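You operate a simulated robot arm through the tools that you are given. There is no shell and no other tool. Be economical: measure what you need, move in short steps, check, and stop when the job is done.

The job below is to be done with a simulated robot arm. You get a single attempt, and the scene is never put back.

Task
Tension the winder's belt to the green mark.
Fine: socket off and try the jog before the cover opens; cover shut, then socket on; the brake stays on. Where these are worked on the way, their far stop is far enough and under half their travel is too little: belt cover.

Only the result counts: the job must be done as asked and must still hold three seconds after the hand-in. Knocking over, shifting, dropping, spilling or breaking anything else fails it. Lids that push on must go on centred and level and be pressed home; caps that screw on are set level and turned clockwise until they are tight.

Robot
A 7-joint arm with a two-finger parallel gripper on a trunk, on a base that drives. Base frame: it is fixed to the floor where the robot stands at the start and does not move with it; the origin is under the middle of the robot, x ahead of it, y to its left, z up; the surface under the hand at the start is at about z = 0.88. Units: m, degrees, N and s.
With the tool pointing down near the work surface it reaches from about 0.46 to 0.92 m from the robot's upright axis, wherever it stands. Its first joint turns from -115.0 to 115.0 degrees. Places, roughly: belt cover [0, 0.6, 0.7]; belt gauge [0, 0.7, 0.7]; belt knob [0.1, 0.6, 0.7]; jog key [0.9, 0.2, 0.9]; tape brake lever [0.8, 0.1, 1]; winder socket switch [0.8, 0, 0.8]. Payload 3.91 kg.
Tool frame: the origin (TCP) lies between the finger pads and is the grasp point; the fingertips stand 0.03 m ahead of it; z points along the fingers, y is the line along which they close. The gripper opens to 0.11 m. The fingers are 0.02 m wide and 0.01 m thick; the gripper's body (0.048 by 0.112 m) begins 0.055 m behind the TCP.
Orientation is that of the tool frame in the base frame, as [roll, pitch, yaw] about the fixed x, y, z axes, in that order (R = Rz(yaw) Ry(pitch) Rx(roll)). With the fingers straight down and closing along the base's y, the tool's x points along the base's -x, its y along +y and its z along -z.

Tools
- The arm moves only by the tool jog_arm. Its argument "moves" is a list that holds one entry, the list of rows, each a list of 7 numbers: the turn, a rotation vector about the base's x, y, z in units of 6 degrees (1.0 is 6 degrees), then the shift along the base's x, y, z in units of 25 mm (1.0 is 25 mm), then the closure, from 0 (fully open) to 1 (shut). In form: [[[ax, ay, az, tx, ty, tz, jaw], ...]]. A call has 1 to 10 rows; each row shifts and turns the commanded pose from where the row before left it. A call with a number of a shift or a turn outside -1 to 1 is refused whole. A row lasts 0.2 s, in which the tool goes at most 0.05 m and 8.6 degrees; a call with a longer step from one row to the next is refused whole, and so is a gripper value outside its range. Where a pose cannot be reached the arm comes as near as it can. A force on the tool above 40 N (or 10 N above the force at the start of the call, whichever is more), or a blocked arm, ends the call early, and 0.2 s more pass. The fingers move at their own pace (about 0.153 m/s each) and stop on an object; they squeeze with about 25 N. The grip force told is the motor's: it shows also when the fingers shut on nothing. Time passes only in rows, and 0.2 s behind the last, so rows that do not move let the fingers close. The reply holds the time, the measured pose of the TCP, the force on the tool along the base axes, the opening and the grip force, in the units named above and with some noise, with the torque about the TCP (base axes, N m) and any sound that the robot's microphone picked up, and new pictures: "views" is both (left out), scene, wrist or none.
- Cameras (640 x 400 px; columns grow to the right, rows downward): "scene" is now at [0.182, 0.2742, 1.2484]; the picture's right is [0.86, -0.51, 0.00], its down [-0.36, -0.61, -0.70] and it looks along [0.36, 0.60, -0.71] (base axes); focal length 214 px, centre (320, 200). "wrist" rides on the gripper at [0.072, 0.017, -0.103] in the tool frame; the picture's right is [-0.23, 0.97, 0.00], its down [-0.76, -0.18, -0.62] and it looks along [-0.61, -0.14, 0.78] (tool axes); focal length 222 px, centre (320, 200). There is no depth. A picture from a camera that has moved, and an enlarged one, comes with that camera's place and axes in the base frame and with its lens.
- raise_lower(by): slides the trunk up (or, below 0, down) by that many m; the arm and the scene camera ride with it, the base frame stays. It gives what a move gives, with no picture.
- roll_base(legs): drives the robot by 1 to 6 legs, each [ahead, left, turn to the left] in m, m and degrees, along the robot's own axes; the way and the turn of a leg run together, so that a leg with both is an arc; at most 1.5 m and 180 degrees a leg. The arm and the cameras ride along, it lands a little off, and it stops where it bumps. It gives what a move gives, and a new picture of the scene camera.
- turn_head(pan, tilt): turns the head with the scene camera to pan (to the left, within 80 degrees either way) and tilt (down, from -29 to 69), counted from straight ahead of the robot. It gives what a move gives, and a new picture of the scene camera.
- enlarge(camera, box): a new picture of the part [left, top, right, bottom] of that camera's present view, enlarged. The clock stands still meanwhile.
- hand_in(): hands the job in; it is judged then, once.

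Work in short steps. Places have to be worked out from the pictures, the camera data and where the tool is seen: move nearer, look again, correct. Check each grasp and each placing, and mend what went wrong. You have 120 turns and 260 pictures in all, those below and enlarged ones among them. Open the gripper and draw the arm clear of the work before you hand the job in, unless the task says otherwise; then end with one line.

The tools are called as a command line: name --argument value ..., lists and objects as JSON in quotes. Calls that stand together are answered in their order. jog_arm: Moves the arm, as the interface text tells. Its arguments: {"type":"object","properties":{"moves":{"type":"array"},"views":{"type":"string","enum":["both","scene","wrist","none"]}},"required":["moves"]} The other tools are called the same way: raise_lower (by) slides the trunk up or down; roll_base (legs) drives the base; turn_head (pan, tilt) turns the head that bears the scene camera; enlarge (camera, box) takes an enlarged picture of a part of a camera's view; hand_in () hands the job in.

At the start:

```text
clock: 0.0
eef_pos: [0.3352, 0.3444, 1.1456]
tcp_rot: [-180.0, 0.0, -180.0]
ft_force: [0.5, 0.2, -0.5]
moment: [-0.01, 0.01, 0.01]
opening: 0.1102
gripper_force: 0.2
trunk travel left (down, up): [-0.6, 0.39]
robot x, y, heading: [-0.0025, -0.0014, -0.1]
head pan, tilt: [59.2, 45.3]
```

scene: 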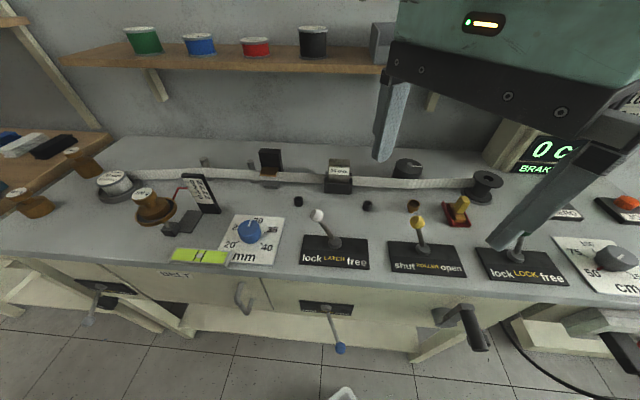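
wrist: 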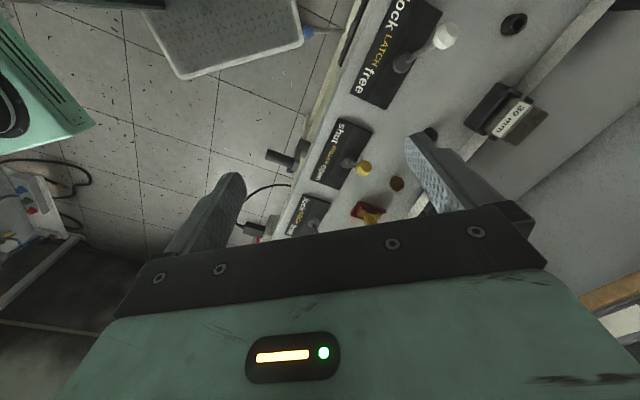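

I'll look around first: enlarge the current view, at the belt cover and at the right-hand side.

enlarge --camera "scene" --box '[0, 200, 320, 400]'

turn_head --pan 0 --tilt 40

turn_head --pan 75 --tilt 60

```text
2.00 times, centred on (160, 300) of scene
camera zoom: at [0.182, 0.2742, 1.2484], right [0.86, -0.51, 0.0], down [-0.36, -0.61, -0.7], along [0.36, 0.6, -0.71], focal length 429 px, centre (640, 0)
```

zoom: 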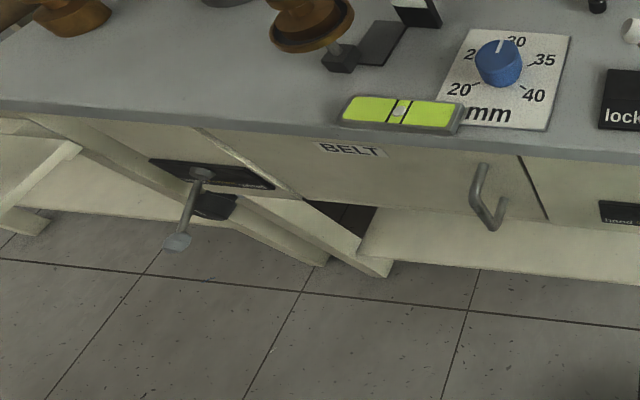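

```text
clock: 1.3
eef_pos: [0.3365, 0.3447, 1.1471]
tcp_rot: [179.9, 0.0, 179.9]
ft_force: [-0.1, -0.7, 0.0]
moment: [0.02, 0.0, -0.01]
opening: 0.1101
gripper_force: 0.0
trunk travel left (down, up): [-0.6, 0.39]
robot x, y, heading: [0.0001, 0.002, -0.3]
head pan, tilt: [0.0, 40.0]
camera scene: at [0.2256, 0.2046, 1.256], right [0.0, -1.0, 0.0], down [-0.64, 0.0, -0.77], along [0.77, 0.0, -0.64], focal length 214 px, centre (320, 200)
```

scene: 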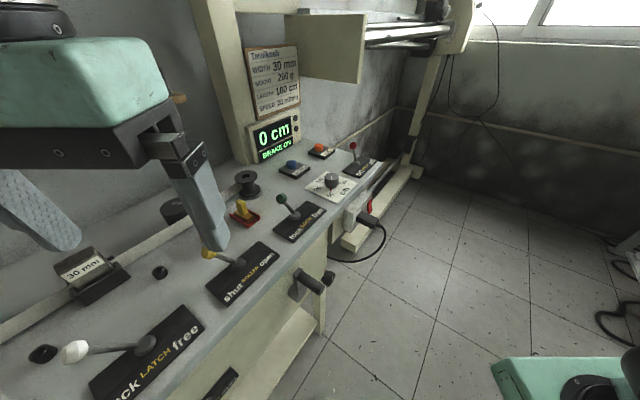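

```text
clock: 2.8
eef_pos: [0.3361, 0.3454, 1.1472]
tcp_rot: [-179.9, 0.0, -180.0]
ft_force: [-0.4, -0.5, -0.1]
moment: [0.0, -0.02, -0.02]
opening: 0.1101
gripper_force: 0.1
trunk travel left (down, up): [-0.6, 0.39]
robot x, y, heading: [0.0016, 0.0018, -0.1]
head pan, tilt: [75.0, 60.0]
camera scene: at [0.1578, 0.2689, 1.2293], right [0.97, -0.26, 0.0], down [-0.22, -0.84, -0.5], along [0.13, 0.48, -0.87], focal length 214 px, centre (320, 200)
```

scene: 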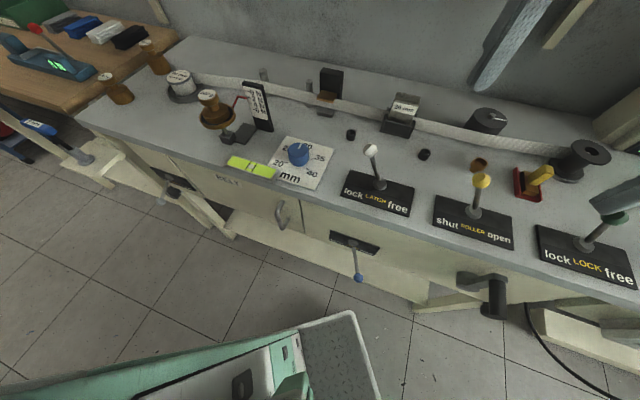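

turn_head --pan -5 --tilt 45

enlarge --camera "scene" --box '[180, 80, 420, 230]'

```text
clock: 4.3
eef_pos: [0.3359, 0.3445, 1.1464]
tcp_rot: [-180.0, 0.0, -180.0]
ft_force: [0.2, -0.8, -0.1]
moment: [0.03, -0.02, -0.01]
opening: 0.1097
gripper_force: 0.2
trunk travel left (down, up): [-0.6, 0.39]
robot x, y, heading: [-0.0005, 0.0024, -0.2]
head pan, tilt: [-5.0, 45.0]
camera scene: at [0.2216, 0.1975, 1.2488], right [-0.09, -1.0, 0.0], down [-0.7, 0.06, -0.71], along [0.7, -0.06, -0.71], focal length 214 px, centre (320, 200)
```

scene: 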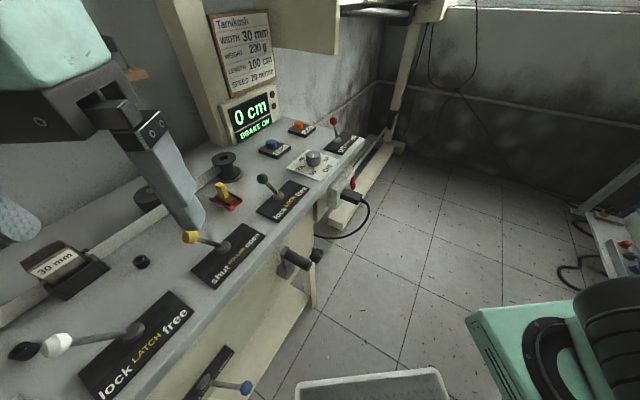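

```text
2.67 times, centred on (300, 155) of scene
camera zoom: at [0.2216, 0.1975, 1.2488], right [-0.09, -1.0, 0.0], down [-0.7, 0.06, -0.71], along [0.7, -0.06, -0.71], focal length 572 px, centre (373, 320)
```

zoom: 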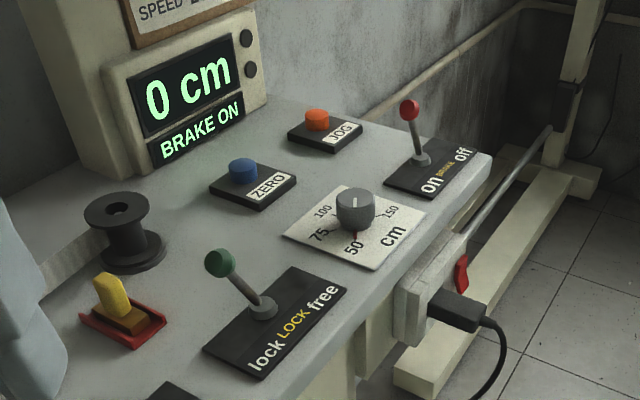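

The socket's red rocker sits at the front near the right end; the bench's edge runs about -36 degrees. I turn the robot to face the bench and move back and right.

roll_base --legs '[[0, 0, 54], [-0.12, -0.45, 0]]'

turn_head --pan -10 --tilt 45

```text
clock: 9.5
eef_pos: [0.2136, 0.1133, 1.1469]
tcp_rot: [179.9, 0.0, -125.8]
ft_force: [0.4, 0.0, -0.9]
moment: [0.0, 0.01, -0.01]
opening: 0.1099
gripper_force: 0.0
trunk travel left (down, up): [-0.6, 0.39]
robot x, y, heading: [0.2959, -0.3606, 54.2]
head pan, tilt: [-5.0, 45.0]
camera scene: at [0.2655, -0.0652, 1.2488], right [0.76, -0.65, 0.0], down [-0.46, -0.54, -0.71], along [0.46, 0.54, -0.71], focal length 214 px, centre (320, 200)
```

scene: 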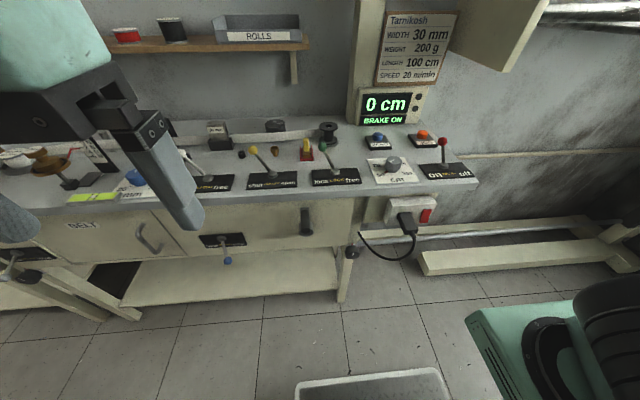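

```text
clock: 10.2
eef_pos: [0.2135, 0.1131, 1.1476]
tcp_rot: [179.9, 0.0, -125.8]
ft_force: [-0.9, 0.5, 0.2]
moment: [0.03, 0.02, -0.02]
opening: 0.1101
gripper_force: 0.1
trunk travel left (down, up): [-0.6, 0.39]
robot x, y, heading: [0.2961, -0.3582, 54.1]
head pan, tilt: [-10.0, 45.0]
camera scene: at [0.2706, -0.07, 1.2488], right [0.7, -0.72, 0.0], down [-0.51, -0.49, -0.71], along [0.51, 0.49, -0.71], focal length 214 px, centre (320, 200)
```

scene: 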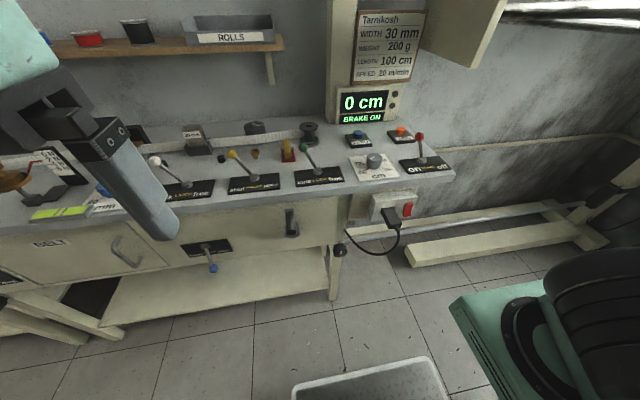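

enlarge --camera "scene" --box '[330, 110, 490, 260]'

enlarge --camera "scene" --box '[0, 180, 240, 330]'

```text
2.67 times, centred on (410, 185) of scene
camera zoom: at [0.2706, -0.07, 1.2488], right [0.7, -0.72, 0.0], down [-0.51, -0.49, -0.71], along [0.51, 0.49, -0.71], focal length 572 px, centre (80, 240)
```

zoom: 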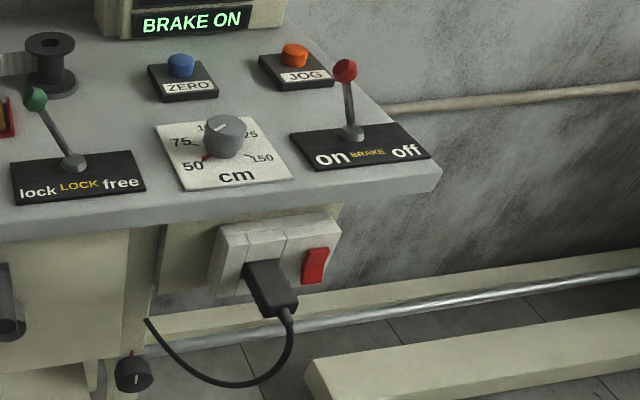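

```text
2.67 times, centred on (120, 255) of scene
camera zoom: at [0.2706, -0.07, 1.2488], right [0.7, -0.72, 0.0], down [-0.51, -0.49, -0.71], along [0.51, 0.49, -0.71], focal length 572 px, centre (853, 53)
```

zoom: 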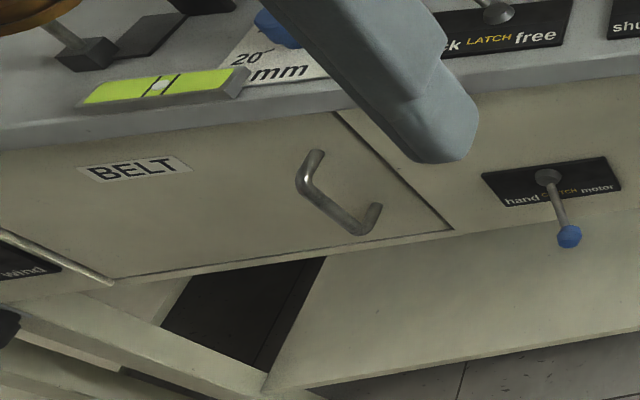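

Switch triangulates at about (0.773, 0.04, 0.767), facing the robot. I swing the tool toward horizontal, closing the fingers, moving right and a little ahead, still at height.

jog_arm --moves '[[[0.809, -0.588, 0, 0.963, -0.205, 0, 1], [0.809, -0.588, 0, 0.963, -0.205, 0, 1], [0.809, -0.588, 0, 0.963, -0.205, 0, 1], [0.809, -0.588, 0, 0.963, -0.205, 0, 1], [0.809, -0.588, 0, 0.963, -0.205, 0, 1], [0.809, -0.588, 0, 0.963, -0.205, 0, 1], [0.809, -0.588, 0, 0.963, -0.205, 0, 1], [0.809, -0.588, 0, 0.963, -0.205, 0, 1], [0.809, -0.588, 0, 0.963, -0.205, 0, 1], [0.809, -0.588, 0, 0.963, -0.205, 0, 1]]]' --views "scene"

```text
clock: 12.4
eef_pos: [0.4585, 0.0649, 1.1426]
tcp_rot: [-179.3, 59.7, -125.7]
ft_force: [-0.1, -0.1, 0.7]
moment: [-0.03, 0.01, 0.03]
opening: 0.0
gripper_force: 25.1
trunk travel left (down, up): [-0.6, 0.39]
robot x, y, heading: [0.2991, -0.3635, 54.3]
head pan, tilt: [-10.0, 45.0]
camera scene: at [0.2741, -0.0743, 1.2425], right [0.64, -0.77, 0.0], down [-0.58, -0.49, -0.65], along [0.5, 0.42, -0.76], focal length 214 px, centre (320, 200)
```

scene: 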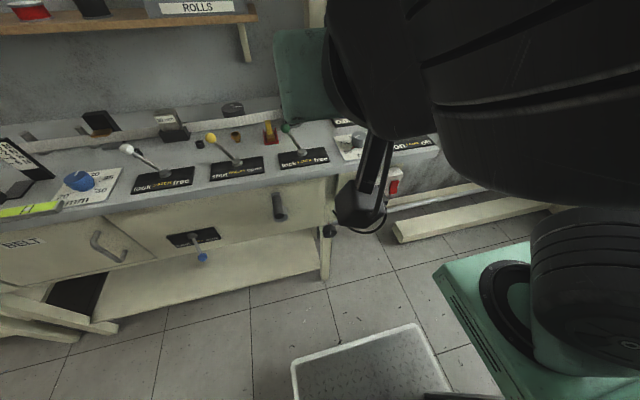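

Tool is at 60 degrees, clear of the bench. Finish the turn to horizontal, then lower the trunk to bring the tool to switch height.

jog_arm --moves '[[[0.809, -0.588, 0, 0.8, -0.58, 0, 1], [0.809, -0.588, 0, 0.8, -0.58, 0, 1], [0.809, -0.588, 0, 0.8, -0.58, 0, 1], [0.809, -0.588, 0, 0.8, -0.58, 0, 1], [0.809, -0.588, 0, 0.8, -0.58, 0, 1], [0, 0, 0, 0.8, -0.58, 0, 1], [0, 0, 0, 0.8, -0.58, 0, 1]]]' --views "none"

raise_lower --by -0.35

jog_arm --moves '[[[0, 0, 0, 0, 0, 0, 1]]]'

```text
clock: 14.0
eef_pos: [0.4877, 0.0466, 1.2161]
tcp_rot: [-99.9, 89.8, -46.1]
ft_force: [0.4, -0.2, -0.2]
moment: [-0.05, 0.01, 0.03]
opening: 0.0
gripper_force: 25.0
out of reach, approached as far as the arm can: row 2, 3, 4, 5, 6, 7
trunk travel left (down, up): [-0.6, 0.39]
robot x, y, heading: [0.296, -0.3617, 53.8]
head pan, tilt: [-10.0, 45.0]
```

```text
clock: 17.4
eef_pos: [0.4874, 0.048, 0.8661]
tcp_rot: [-106.9, 89.7, -53.0]
ft_force: [-0.7, 0.1, 0.3]
moment: [-0.02, -0.05, 0.0]
opening: 0.0
gripper_force: 24.7
trunk travel left (down, up): [-0.25, 0.74]
robot x, y, heading: [0.2962, -0.3621, 54.1]
head pan, tilt: [-10.0, 45.0]
```

```text
clock: 17.8
eef_pos: [0.4864, 0.0471, 0.8669]
tcp_rot: [-106.8, 89.6, -52.9]
ft_force: [-0.1, -0.3, -0.5]
moment: [0.0, -0.02, 0.02]
opening: 0.0
gripper_force: 25.5
trunk travel left (down, up): [-0.25, 0.74]
robot x, y, heading: [0.2948, -0.365, 54.4]
head pan, tilt: [-10.0, 45.0]
camera scene: at [0.2706, -0.07, 0.8988], right [0.7, -0.72, 0.0], down [-0.51, -0.49, -0.71], along [0.51, 0.49, -0.71], focal length 214 px, centre (320, 200)
camera wrist: at [0.4126, -0.0272, 0.7942], right [-0.79, 0.57, 0.22], down [-0.23, -0.61, 0.76], along [0.57, 0.55, 0.61], focal length 222 px, centre (320, 200)
```

scene: 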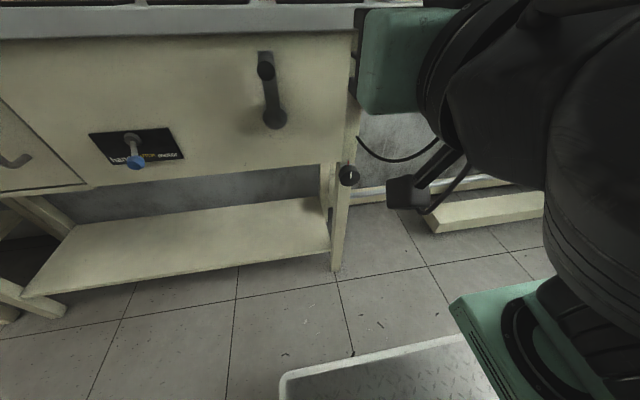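
wrist: 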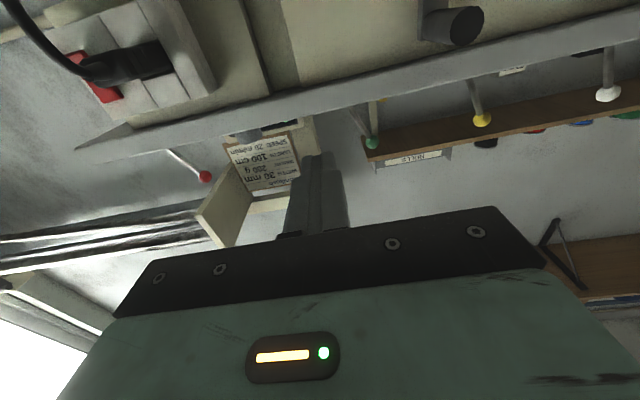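

Tool is horizontal at u≈0.37, v≈0.32. I move right along the bench 0.22 m and down 0.09 m, staying in front of the socket.

jog_arm --moves '[[[0, 0, 0, 0.8, -0.58, -0.4, 1], [0, 0, 0, 0.8, -0.58, -0.4, 1], [0, 0, 0, 0.8, -0.58, -0.4, 1], [0, 0, 0, 0.8, -0.58, -0.4, 1], [0, 0, 0, 0.8, -0.58, -0.4, 1], [0, 0, 0, 0.8, -0.58, -0.4, 1], [0, 0, 0, 0.8, -0.58, -0.4, 1], [0, 0, 0, 0.8, -0.58, -0.4, 1], [0, 0, 0, 0.8, -0.58, -0.4, 1]]]'

```text
clock: 19.8
eef_pos: [0.4864, 0.0463, 0.8674]
tcp_rot: [-106.6, 89.7, -53.0]
ft_force: [-0.9, 0.0, -0.7]
moment: [-0.01, 0.01, -0.01]
opening: 0.0
gripper_force: 25.5
out of reach, approached as far as the arm can: row 1, 2, 3, 4, 5, 6, 7, 8, 9
trunk travel left (down, up): [-0.25, 0.74]
robot x, y, heading: [0.3004, -0.3641, 53.9]
head pan, tilt: [-10.0, 45.0]
camera scene: at [0.2706, -0.07, 0.8988], right [0.7, -0.72, 0.0], down [-0.51, -0.49, -0.71], along [0.51, 0.49, -0.71], focal length 214 px, centre (320, 200)
camera wrist: at [0.4126, -0.0272, 0.7942], right [-0.79, 0.57, 0.22], down [-0.23, -0.61, 0.76], along [0.57, 0.55, 0.61], focal length 222 px, centre (320, 200)
```

scene: 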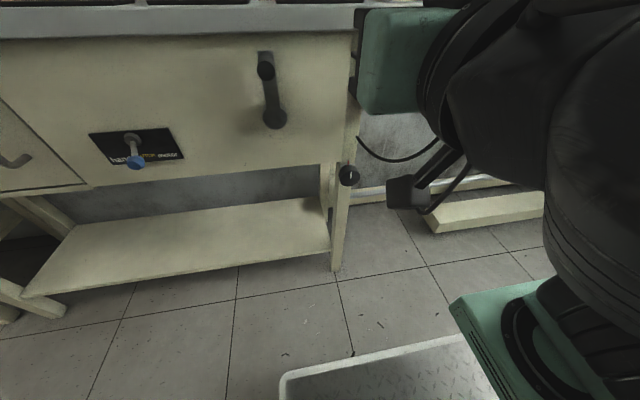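
wrist: 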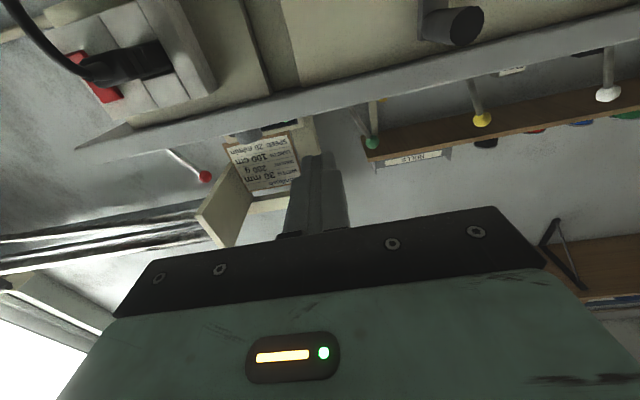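

The arm is folded too close for a horizontal tool. I back the base off and shift it right so that the arm can stretch out.

roll_base --legs '[[-0.25, 0, 0], [0, -0.2, 0]]'

jog_arm --moves '[[[0, 0, 0, 0.47, 0.647, -0.3, 1], [0, 0, 0, 0.47, 0.647, -0.3, 1], [0, 0, 0, 0.47, 0.647, -0.3, 1], [0, 0, 0, 0.47, 0.647, -0.3, 1], [0, 0, 0, 0.47, 0.647, -0.3, 1], [0, 0, 0, 0.47, 0.647, -0.3, 1]]]'

```text
clock: 21.3
eef_pos: [0.3902, -0.0736, 0.8664]
tcp_rot: [-100.6, 89.8, -46.1]
ft_force: [1.0, 0.0, 0.6]
moment: [0.0, 0.01, 0.01]
opening: 0.0
gripper_force: 24.8
trunk travel left (down, up): [-0.25, 0.74]
robot x, y, heading: [0.2064, -0.4797, 54.9]
head pan, tilt: [-10.0, 45.0]
stopped in leg 1: the robot was blocked; the commanded pose is now the measured one
camera scene: at [0.1762, -0.1925, 0.8988], right [0.7, -0.71, 0.0], down [-0.5, -0.5, -0.71], along [0.5, 0.5, -0.71], focal length 214 px, centre (320, 200)
```

scene: 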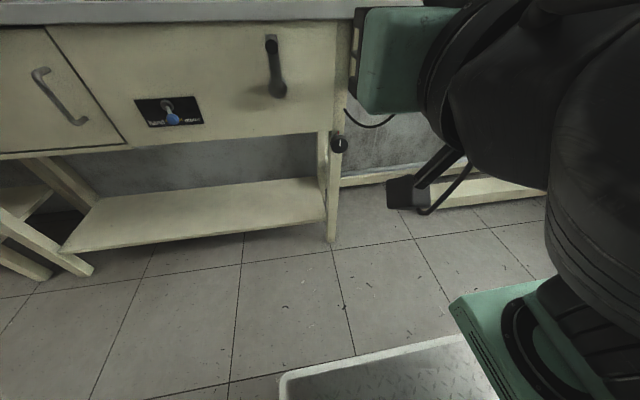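

```text
clock: 22.7
eef_pos: [0.4585, 0.0263, 0.8248]
tcp_rot: [-103.7, 89.8, -49.0]
ft_force: [0.8, -0.7, -1.5]
moment: [0.0, -0.02, -0.02]
opening: 0.0
gripper_force: 24.9
out of reach, approached as far as the arm can: row 2
trunk travel left (down, up): [-0.25, 0.74]
robot x, y, heading: [0.2078, -0.4852, 55.1]
head pan, tilt: [-10.0, 45.0]
camera scene: at [0.1762, -0.1925, 0.8988], right [0.7, -0.71, 0.0], down [-0.5, -0.5, -0.71], along [0.5, 0.5, -0.71], focal length 214 px, centre (320, 200)
camera wrist: at [0.3855, -0.049, 0.7522], right [-0.79, 0.56, 0.22], down [-0.22, -0.61, 0.76], along [0.57, 0.56, 0.61], focal length 222 px, centre (320, 200)
```

scene: 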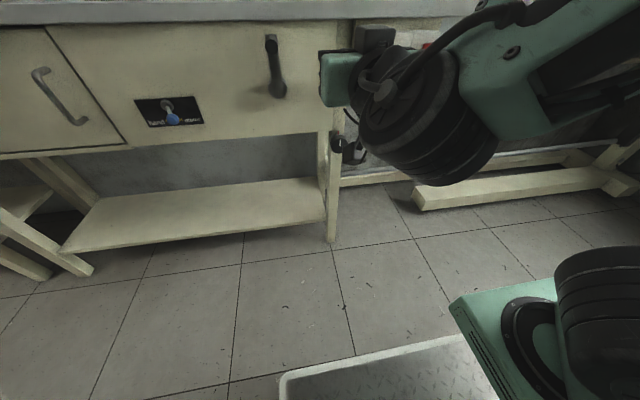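
wrist: 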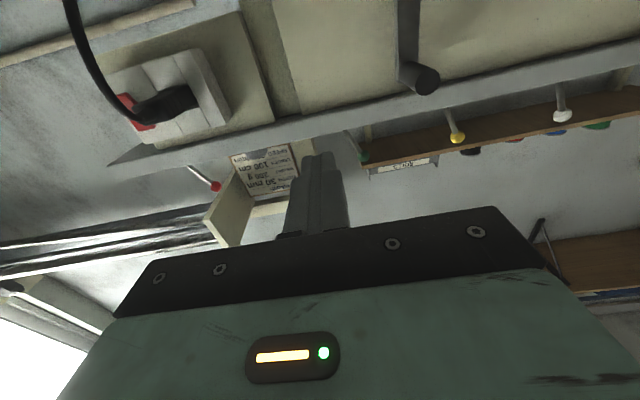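

Arm now extends properly. Move right along the bench by ~0.24 m and down ~0.05.

jog_arm --moves '[[[0, 0, 0, 0.8, -0.58, -0.2, 1], [0, 0, 0, 0.8, -0.58, -0.2, 1], [0, 0, 0, 0.8, -0.58, -0.2, 1], [0, 0, 0, 0.8, -0.58, -0.2, 1], [0, 0, 0, 0.8, -0.58, -0.2, 1], [0, 0, 0, 0.8, -0.58, -0.2, 1], [0, 0, 0, 0.8, -0.58, -0.2, 1], [0, 0, 0, 0.8, -0.58, -0.2, 1], [0, 0, 0, 0.8, -0.58, -0.2, 1]]]'

```text
clock: 24.7
eef_pos: [0.6348, -0.0076, 0.8545]
tcp_rot: [-116.9, 89.6, -62.4]
ft_force: [0.3, 0.4, -0.4]
moment: [-0.04, 0.0, 0.01]
opening: 0.0
gripper_force: 25.1
out of reach, approached as far as the arm can: row 1, 2, 3, 4, 5, 6, 7, 8, 9
trunk travel left (down, up): [-0.25, 0.74]
robot x, y, heading: [0.2026, -0.4821, 54.8]
head pan, tilt: [-10.0, 45.0]
camera scene: at [0.1762, -0.1925, 0.8988], right [0.7, -0.71, 0.0], down [-0.5, -0.5, -0.71], along [0.5, 0.5, -0.71], focal length 214 px, centre (320, 200)
camera wrist: at [0.5617, -0.0817, 0.7826], right [-0.79, 0.57, 0.22], down [-0.22, -0.61, 0.76], along [0.57, 0.56, 0.61], focal length 222 px, centre (320, 200)
```

scene: 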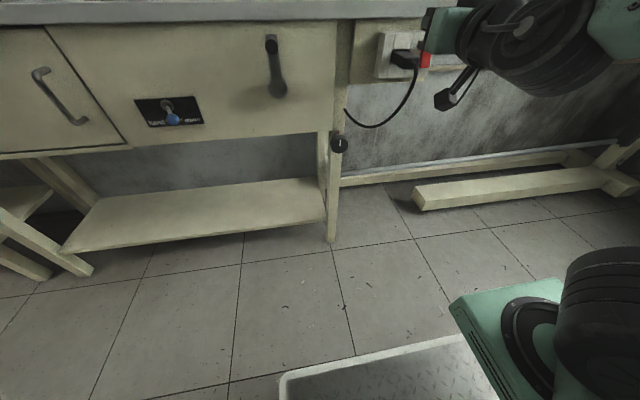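
wrist: 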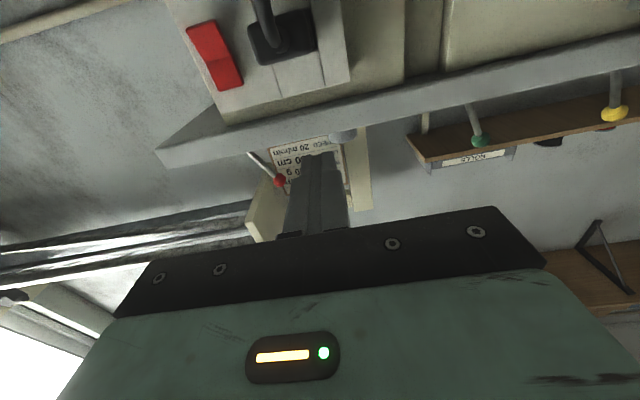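

Good view of the rocker; enlarge to see which side is pressed in, and locate it.

enlarge --camera "wrist" --box '[140, 0, 380, 150]'

enlarge --camera "scene" --box '[350, 10, 510, 110]'

```text
2.67 times, centred on (260, 75) of wrist
camera zoom: at [0.5617, -0.0817, 0.7826], right [-0.79, 0.57, 0.22], down [-0.22, -0.61, 0.76], along [0.57, 0.56, 0.61], focal length 592 px, centre (480, 533)
```

zoom: 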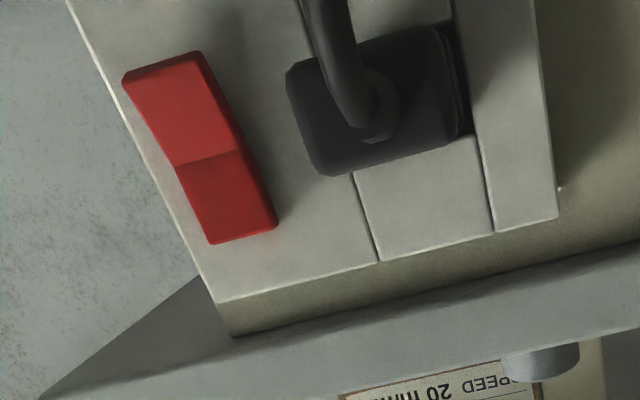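

```text
4.00 times, centred on (430, 60) of scene
camera zoom: at [0.1762, -0.1925, 0.8988], right [0.7, -0.71, 0.0], down [-0.5, -0.5, -0.71], along [0.5, 0.5, -0.71], focal length 858 px, centre (-120, 760)
```

zoom: 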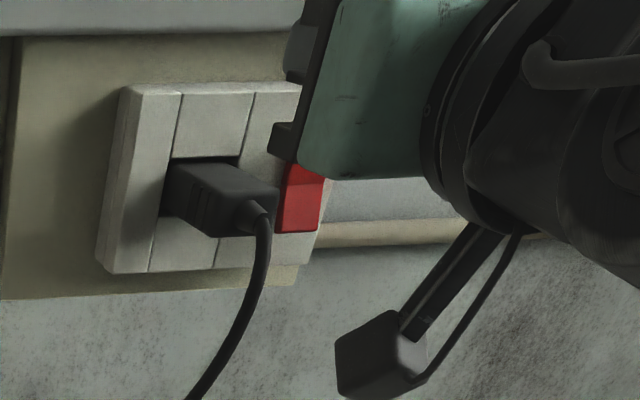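

The rocker's lower half stands proud (top pressed = on), at about (0.78, 0.055, 0.77). The plug and its cable stick out to its left, so I roll the tool 90° about its axis so the gripper body is narrow side-to-side.

jog_arm --moves '[[[-0.588, -0.809, 0, 0.25, -0.18, 0, 1], [-0.588, -0.809, 0, 0.25, -0.18, 0, 1], [-0.588, -0.809, 0, 0.25, -0.18, 0, 1], [-0.588, -0.809, 0, 0.25, -0.18, 0, 1], [-0.588, -0.809, 0, 0.25, -0.18, 0, 1], [-0.588, -0.809, 0, 0.25, -0.18, 0, 1], [-0.588, -0.809, 0, 0.25, -0.18, 0, 1], [-0.588, -0.809, 0, 0.25, -0.18, 0, 1], [-0.588, -0.809, 0, 0.25, -0.18, 0, 1], [-0.588, -0.809, 0, 0.25, -0.18, 0, 1]]]' --views "none"

jog_arm --moves '[[[-0.588, -0.809, 0, 0, 0, 0, 1], [-0.588, -0.809, 0, 0, 0, 0, 1], [-0.588, -0.809, 0, 0, 0, 0, 1], [-0.588, -0.809, 0, 0, 0, 0, 1], [-0.588, -0.809, 0, 0, 0, 0, 1]]]'

```text
clock: 26.9
eef_pos: [0.6742, -0.022, 0.8478]
tcp_rot: [-90.8, 29.7, -36.5]
ft_force: [-1.0, 0.9, -0.3]
moment: [0.0, -0.02, -0.01]
opening: 0.0
gripper_force: 24.7
out of reach, approached as far as the arm can: row 5, 6, 7, 8, 9, 10
trunk travel left (down, up): [-0.25, 0.74]
robot x, y, heading: [0.2039, -0.4876, 54.7]
head pan, tilt: [-10.0, 45.0]
```

```text
clock: 28.1
eef_pos: [0.674, -0.0214, 0.8475]
tcp_rot: [-90.6, -0.3, -36.2]
ft_force: [0.9, -0.7, 0.3]
moment: [0.03, 0.01, 0.03]
opening: 0.0
gripper_force: 24.7
trunk travel left (down, up): [-0.25, 0.74]
robot x, y, heading: [0.2026, -0.4876, 54.3]
head pan, tilt: [-10.0, 45.0]
camera scene: at [0.1762, -0.1925, 0.8988], right [0.7, -0.71, 0.0], down [-0.5, -0.5, -0.71], along [0.5, 0.5, -0.71], focal length 214 px, centre (320, 200)
camera wrist: at [0.6717, -0.1486, 0.8315], right [-0.19, 0.12, -0.97], down [-0.98, -0.05, 0.18], along [-0.03, 0.99, 0.13], focal length 222 px, centre (320, 200)
```

scene: 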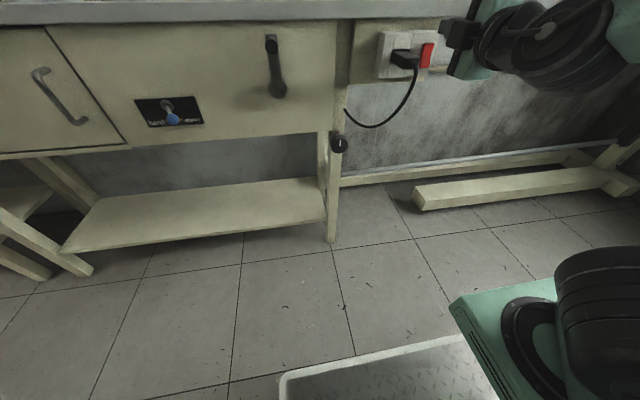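
wrist: 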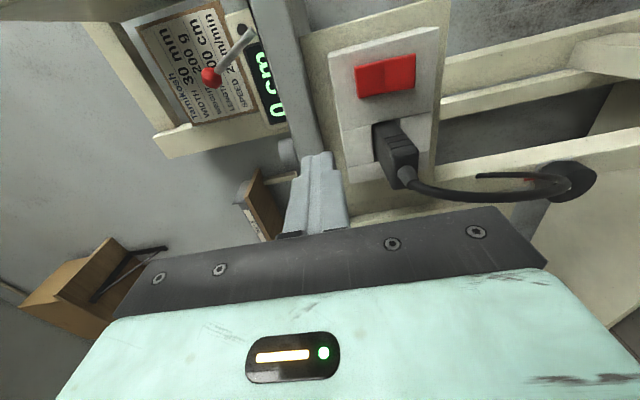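

Tool now rolled, camera on the right. Lower the trunk 0.085 and shift right 0.034 to line up with the rocker's lower half.

raise_lower --by -0.085

jog_arm --moves '[[[0, 0, 0, 0.55, -0.4, 0, 1], [0, 0, 0, 0.55, -0.4, 0, 1], [0, 0, 0, 0.35, 0.485, 0, 1], [0, 0, 0, 0.35, 0.485, 0, 1]]]'

```text
clock: 29.3
eef_pos: [0.6744, -0.0228, 0.7617]
tcp_rot: [-90.6, -0.2, -36.0]
ft_force: [0.1, 0.7, -0.3]
moment: [0.0, -0.01, -0.02]
opening: 0.0002
gripper_force: 24.9
trunk travel left (down, up): [-0.165, 0.825]
robot x, y, heading: [0.206, -0.4855, 54.6]
head pan, tilt: [-10.0, 45.0]
```

```text
clock: 30.3
eef_pos: [0.6918, 0.003, 0.7622]
tcp_rot: [-90.6, -0.2, -36.0]
ft_force: [-0.2, -0.2, -0.7]
moment: [0.01, 0.0, 0.02]
opening: 0.0
gripper_force: 25.1
out of reach, approached as far as the arm can: row 1, 2
trunk travel left (down, up): [-0.165, 0.825]
robot x, y, heading: [0.2026, -0.4822, 54.9]
head pan, tilt: [-10.0, 45.0]
camera scene: at [0.1763, -0.1925, 0.8138], right [0.7, -0.71, 0.0], down [-0.5, -0.5, -0.71], along [0.5, 0.5, -0.71], focal length 214 px, centre (320, 200)
camera wrist: at [0.6894, -0.1237, 0.7464], right [-0.19, 0.12, -0.97], down [-0.98, -0.05, 0.18], along [-0.03, 0.99, 0.13], focal length 222 px, centre (320, 200)
```

scene: 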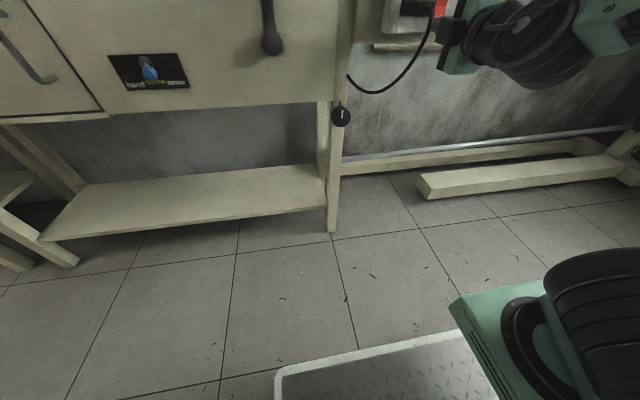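
wrist: 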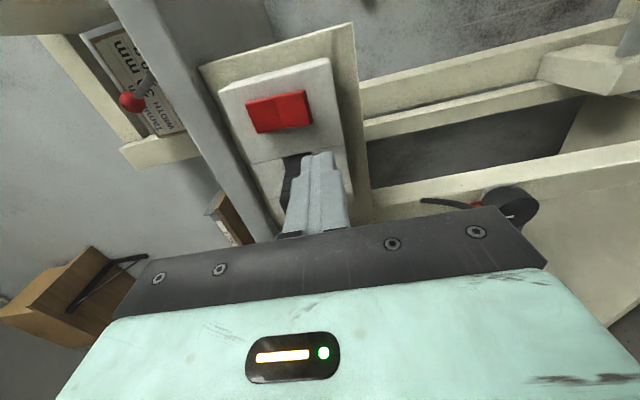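

The tip is level with the rocker's lower half but ~0.035 too far left; the arm can't slide right, so I shift the base.

roll_base --legs '[[0, -0.037, 0]]'

jog_arm --moves '[[[0, 0, 0, 0.235, 0.324, 0, 1]]]' --views "wrist"

```text
clock: 31.1
eef_pos: [0.7211, -0.0195, 0.7622]
tcp_rot: [-90.6, -0.2, -36.1]
ft_force: [-0.5, 0.1, 0.5]
moment: [0.03, 0.01, 0.01]
opening: 0.0002
gripper_force: 24.8
trunk travel left (down, up): [-0.165, 0.825]
robot x, y, heading: [0.2371, -0.5013, 54.6]
head pan, tilt: [-10.0, 45.0]
camera scene: at [0.2069, -0.2142, 0.8138], right [0.7, -0.71, 0.0], down [-0.5, -0.5, -0.71], along [0.5, 0.5, -0.71], focal length 214 px, centre (320, 200)
```

scene: 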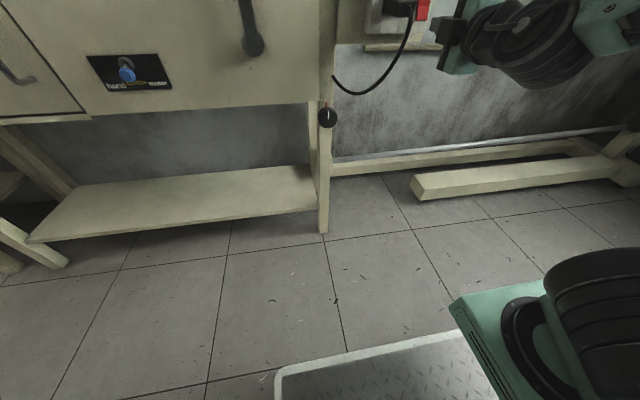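

```text
clock: 31.5
eef_pos: [0.7288, -0.0104, 0.7626]
tcp_rot: [-90.5, -0.2, -36.0]
ft_force: [-0.8, 1.2, 0.5]
moment: [0.03, 0.04, -0.04]
opening: 0.0002
gripper_force: 24.9
trunk travel left (down, up): [-0.165, 0.825]
robot x, y, heading: [0.2349, -0.5062, 54.6]
head pan, tilt: [-10.0, 45.0]
camera wrist: at [0.7261, -0.1375, 0.7465], right [-0.19, 0.12, -0.97], down [-0.98, -0.05, 0.18], along [-0.03, 0.99, 0.13], focal length 222 px, centre (320, 200)
```

wrist: 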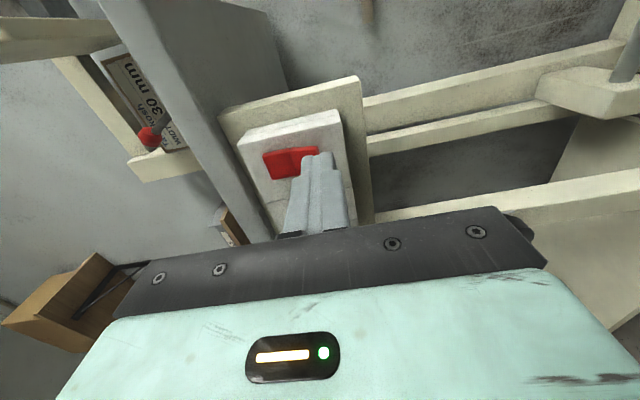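

Tip is lined up with the rocker's lower half; advance 3 cm and watch.

jog_arm --moves '[[[0, 0, 0, 0.235, 0.324, 0, 1], [0, 0, 0, 0.235, 0.324, 0, 1], [0, 0, 0, 0.235, 0.324, 0, 1]]]' --views "wrist"

enlarge --camera "wrist" --box '[220, 100, 380, 200]'

```text
clock: 32.4
eef_pos: [0.745, 0.0108, 0.7627]
tcp_rot: [-90.5, -0.2, -36.2]
ft_force: [-22.0, -37.7, 10.4]
moment: [0.55, -0.27, 0.1]
opening: 0.0
gripper_force: 24.5
trunk travel left (down, up): [-0.165, 0.825]
robot x, y, heading: [0.2354, -0.5074, 54.8]
head pan, tilt: [-10.0, 45.0]
heard: click
stopped in row 3: the force on the tool passed its limit at 64 N (the readings are from after the stop); the commanded pose is now the measured one
camera wrist: at [0.7417, -0.1158, 0.7465], right [-0.19, 0.12, -0.97], down [-0.98, -0.05, 0.18], along [-0.03, 0.99, 0.13], focal length 222 px, centre (320, 200)
```

wrist: 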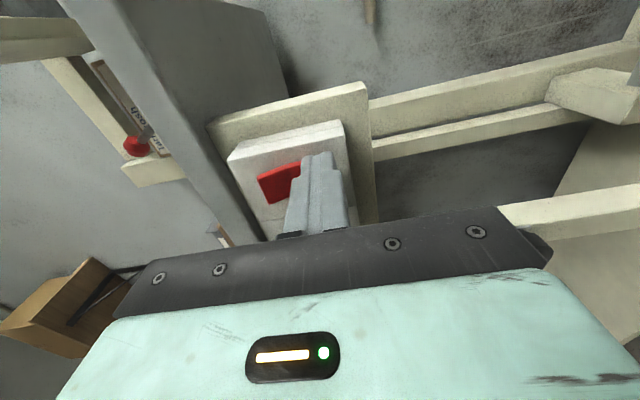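

```text
4.00 times, centred on (300, 150) of wrist
camera zoom: at [0.7417, -0.1158, 0.7465], right [-0.19, 0.12, -0.97], down [-0.98, -0.05, 0.18], along [-0.03, 0.99, 0.13], focal length 888 px, centre (400, 400)
```

zoom: 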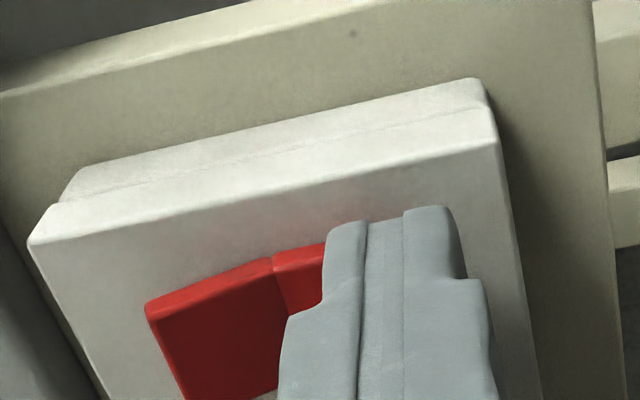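

Click heard, upper half now stands out. Retract, raise the trunk, and look at the display.

jog_arm --moves '[[[0, 0, 0, -0.47, -0.647, 0, 1], [0, 0, 0, -0.47, -0.647, 0, 1], [0, 0, 0, -0.47, -0.647, 0, 1], [0, 0, 0, -0.47, -0.647, 0, 1], [0, 0, 0, -0.47, -0.647, 0, 1], [0, 0, 0, -0.47, -0.647, 0, 1], [0, 0, 0, -0.47, -0.647, 0, 1]]]' --views "wrist"

raise_lower --by 0.43

turn_head --pan -5 --tilt 35

```text
clock: 34.0
eef_pos: [0.6819, -0.0458, 0.7773]
tcp_rot: [-90.7, -0.2, -36.2]
ft_force: [0.1, 0.4, 0.2]
moment: [-0.01, 0.01, 0.02]
opening: 0.0
gripper_force: 25.0
out of reach, approached as far as the arm can: row 4, 5, 6, 7
trunk travel left (down, up): [-0.165, 0.825]
robot x, y, heading: [0.2404, -0.5039, 54.6]
head pan, tilt: [-10.0, 45.0]
camera wrist: at [0.6797, -0.1735, 0.7627], right [-0.19, 0.12, -0.97], down [-0.98, -0.05, 0.18], along [-0.03, 0.99, 0.13], focal length 222 px, centre (320, 200)
```

wrist: 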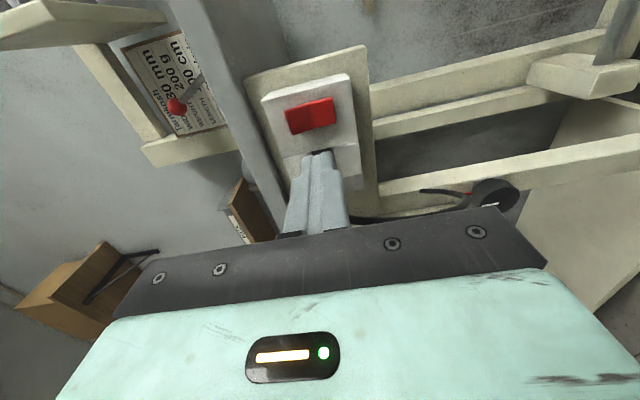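

```text
refused: 0.43 is not a number from -0.4 to 0.4
```

```text
clock: 34.7
eef_pos: [0.6831, -0.0468, 0.7788]
tcp_rot: [-90.6, -0.2, -36.2]
ft_force: [-0.7, -0.5, -0.3]
moment: [0.03, 0.01, 0.03]
opening: 0.0
gripper_force: 25.0
trunk travel left (down, up): [-0.165, 0.825]
robot x, y, heading: [0.2364, -0.5028, 54.6]
head pan, tilt: [-5.0, 35.0]
camera scene: at [0.2061, -0.2043, 0.8285], right [0.76, -0.65, 0.0], down [-0.37, -0.44, -0.82], along [0.53, 0.63, -0.57], focal length 214 px, centre (320, 200)
```

scene: 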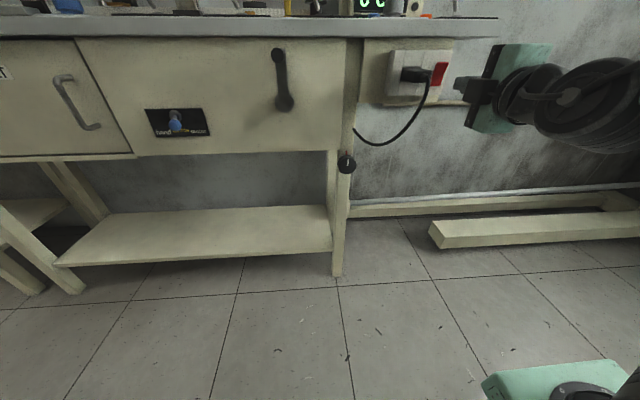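

raise_lower --by 0.4

turn_head --pan -5 --tilt 40

```text
clock: 38.5
eef_pos: [0.6815, -0.0467, 1.1773]
tcp_rot: [-90.6, -0.2, -36.1]
ft_force: [-0.6, -1.2, -1.2]
moment: [-0.02, 0.04, -0.02]
opening: 0.0002
gripper_force: 25.4
trunk travel left (down, up): [-0.565, 0.425]
robot x, y, heading: [0.2372, -0.5011, 54.6]
head pan, tilt: [-5.0, 35.0]
```

```text
clock: 39.2
eef_pos: [0.6818, -0.0461, 1.1778]
tcp_rot: [-90.7, -0.2, -36.0]
ft_force: [-0.4, 0.1, 0.4]
moment: [0.02, 0.02, 0.01]
opening: 0.0
gripper_force: 24.7
trunk travel left (down, up): [-0.565, 0.425]
robot x, y, heading: [0.2332, -0.5042, 54.8]
head pan, tilt: [-5.0, 40.0]
camera scene: at [0.2041, -0.2065, 1.2211], right [0.76, -0.65, 0.0], down [-0.41, -0.49, -0.77], along [0.49, 0.59, -0.64], focal length 214 px, centre (320, 200)
```

scene: 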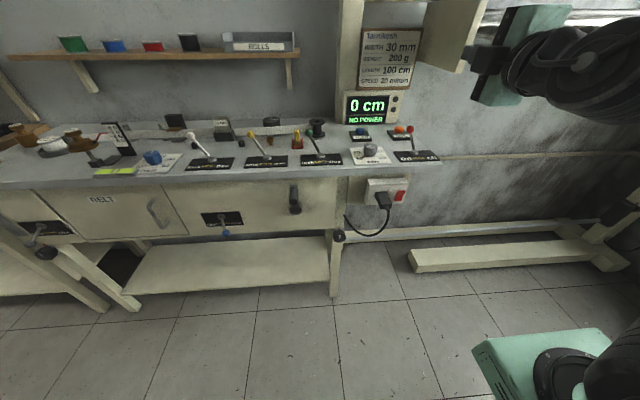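

Display reads "NO POWER". Jog button is at about (0.915, 0.192, 0.925); brake lever tip near (0.81, 0.09, 0.97). I drive 0.15 m ahead, keeping high, and turn the tool down.

roll_base --legs '[[0.15, 0, 0]]'

jog_arm --moves '[[[-0.809, 0.588, 0, 0, 0, 0, 1], [-0.809, 0.588, 0, 0, 0, 0, 1], [-0.809, 0.588, 0, 0, 0, 0, 1], [-0.809, 0.588, 0, 0, 0, 0, 1], [-0.809, 0.588, 0, 0, 0, 0, 1], [-0.809, 0.588, 0, 0, 0, 0, 1], [-0.809, 0.588, 0, 0, 0, 0, 1], [-0.809, 0.588, 0, 0, 0, 0, 1], [-0.809, 0.588, 0, 0, 0, 0, 1], [-0.809, 0.588, 0, 0, 0, 0, 1]]]' --views "scene"

```text
clock: 40.6
eef_pos: [0.7696, 0.0765, 1.1781]
tcp_rot: [-90.7, -0.1, -36.1]
ft_force: [-0.8, -0.3, 0.3]
moment: [0.03, 0.02, 0.0]
opening: 0.0
gripper_force: 25.0
trunk travel left (down, up): [-0.565, 0.425]
robot x, y, heading: [0.3198, -0.3841, 54.6]
head pan, tilt: [-5.0, 40.0]
camera scene: at [0.2913, -0.0835, 1.221], right [0.76, -0.65, 0.0], down [-0.42, -0.49, -0.77], along [0.5, 0.58, -0.64], focal length 214 px, centre (320, 200)
```

scene: 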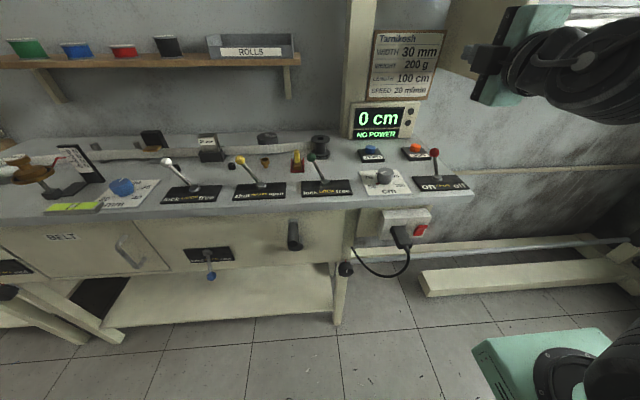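

```text
clock: 42.8
eef_pos: [0.7789, 0.0844, 1.161]
tcp_rot: [-150.9, -0.3, -35.9]
ft_force: [0.5, 0.7, -0.1]
moment: [-0.03, -0.02, 0.01]
opening: 0.0
gripper_force: 25.4
out of reach, approached as far as the arm can: row 1, 2, 3
trunk travel left (down, up): [-0.565, 0.425]
robot x, y, heading: [0.3242, -0.3778, 54.6]
head pan, tilt: [-5.0, 40.0]
camera scene: at [0.291, -0.084, 1.2209], right [0.76, -0.65, 0.0], down [-0.42, -0.49, -0.77], along [0.5, 0.58, -0.64], focal length 214 px, centre (320, 200)
```

scene: 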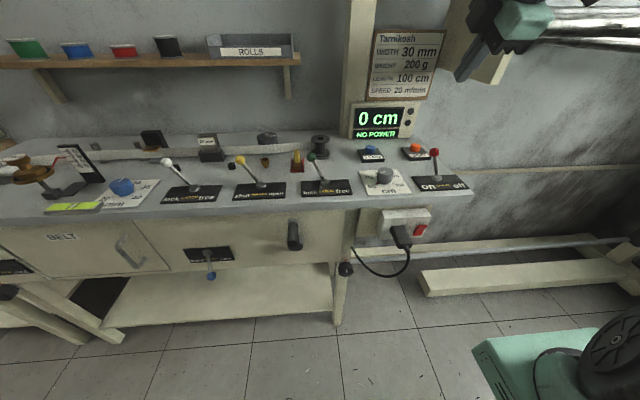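

Finish turning the tool down while moving over the jog button at height.

jog_arm --moves '[[[-0.809, 0.588, 0, 0.783, 0.611, 0, 1], [-0.809, 0.588, 0, 0.783, 0.611, 0, 1], [-0.809, 0.588, 0, 0.783, 0.611, 0, 1], [-0.809, 0.588, 0, 0.783, 0.611, 0, 1], [-0.809, 0.588, 0, 0.783, 0.611, 0, 1], [0, 0, 0, 0.783, 0.611, 0, 1], [0, 0, 0, 0.783, 0.611, 0, 1]]]'

```text
clock: 44.4
eef_pos: [0.7713, 0.0726, 1.1578]
tcp_rot: [179.5, -0.1, -35.8]
ft_force: [-0.2, 1.0, -0.3]
moment: [0.02, -0.02, 0.03]
opening: 0.0
gripper_force: 25.4
out of reach, approached as far as the arm can: row 2, 3, 4, 5, 6, 7
trunk travel left (down, up): [-0.565, 0.425]
robot x, y, heading: [0.3235, -0.3814, 54.9]
head pan, tilt: [-5.0, 40.0]
camera scene: at [0.2913, -0.0835, 1.221], right [0.76, -0.65, 0.0], down [-0.42, -0.49, -0.77], along [0.5, 0.58, -0.64], focal length 214 px, centre (320, 200)
camera wrist: at [0.821, 0.016, 1.2605], right [-0.75, -0.66, 0.01], down [-0.51, 0.6, 0.62], along [-0.41, 0.46, -0.79], focal length 222 px, centre (320, 200)
```

scene: 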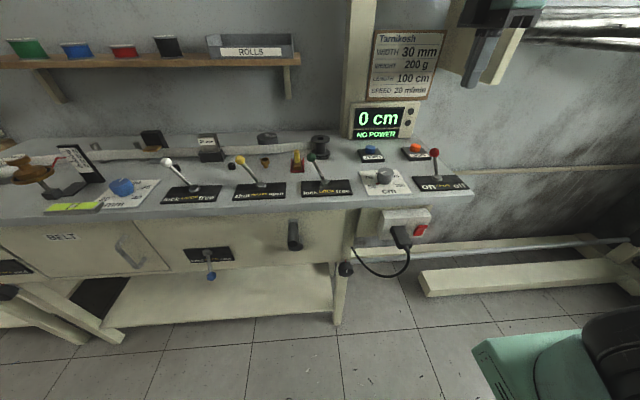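
wrist: 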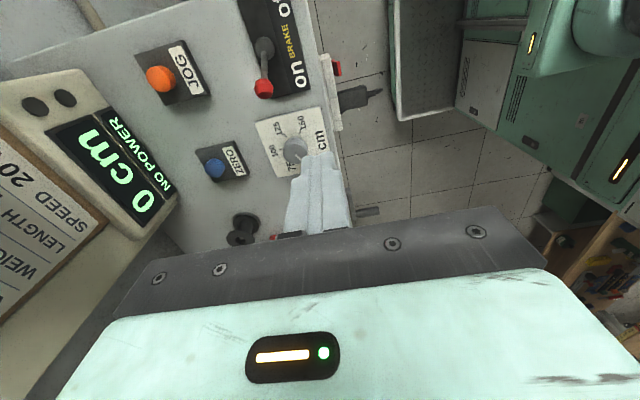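

Tool points down, but twist limits the reach; untwist about vertical toward the natural wrist orientation.

jog_arm --moves '[[[0, 0, -1, 0, 0, 0, 1], [0, 0, -1, 0, 0, 0, 1], [0, 0, -1, 0, 0, 0, 1], [0, 0, -1, 0, 0, 0, 1], [0, 0, -1, 0, 0, 0, 1], [0, 0, -1, 0, 0, 0, 1], [0, 0, -1, 0, 0, 0, 1], [0, 0, -1, 0, 0, 0, 1], [0, 0, -1, 0, 0, 0, 1], [0, 0, -1, 0, 0, 0, 1]]]' --views "none"

jog_arm --moves '[[[0, 0, 0, 0.783, 0.611, 0, 1], [0, 0, 0, 0.783, 0.611, 0, 1], [0, 0, 0, 0.783, 0.611, 0, 1], [0, 0, 0, 0.783, 0.611, 0, 1], [0, 0, 0, 0.783, 0.611, 0, 1]]]'

```text
clock: 46.6
eef_pos: [0.7711, 0.0701, 1.1569]
tcp_rot: [179.3, -0.2, -95.9]
ft_force: [0.0, -0.2, -0.1]
moment: [-0.01, 0.01, -0.01]
opening: 0.0
gripper_force: 25.3
trunk travel left (down, up): [-0.565, 0.425]
robot x, y, heading: [0.322, -0.3794, 54.8]
head pan, tilt: [-5.0, 40.0]
```

```text
clock: 47.8
eef_pos: [0.7718, 0.0714, 1.1569]
tcp_rot: [179.3, -0.1, -95.8]
ft_force: [-0.1, 0.5, 0.7]
moment: [0.0, 0.02, 0.01]
opening: 0.0
gripper_force: 25.0
out of reach, approached as far as the arm can: row 1, 2, 3, 4, 5
trunk travel left (down, up): [-0.565, 0.425]
robot x, y, heading: [0.3229, -0.3828, 54.7]
head pan, tilt: [-5.0, 40.0]
camera scene: at [0.2913, -0.0835, 1.221], right [0.76, -0.65, 0.0], down [-0.42, -0.49, -0.77], along [0.5, 0.58, -0.64], focal length 214 px, centre (320, 200)
camera wrist: at [0.749, 0.0006, 1.2606], right [-0.95, 0.33, 0.01], down [0.26, 0.74, 0.62], along [0.19, 0.59, -0.79], focal length 222 px, centre (320, 200)
```

scene: 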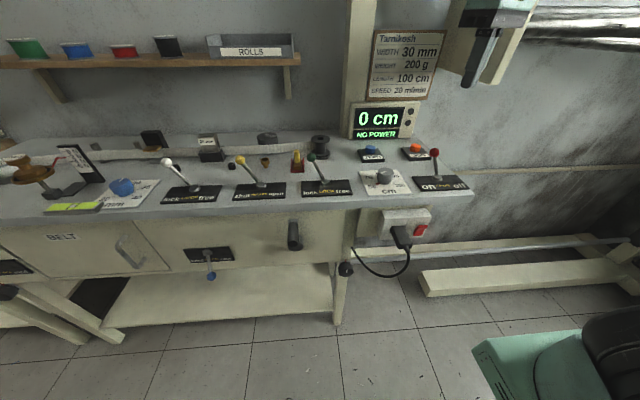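
wrist: 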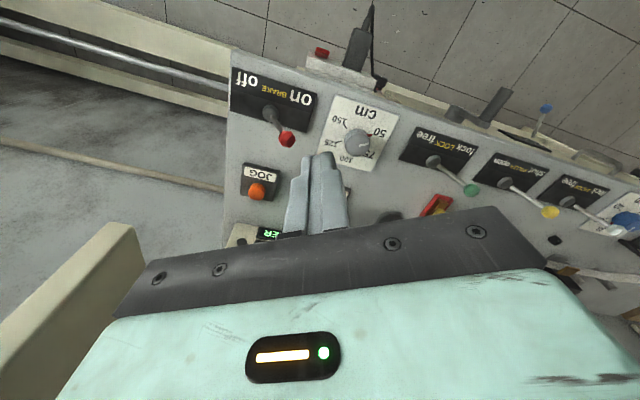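

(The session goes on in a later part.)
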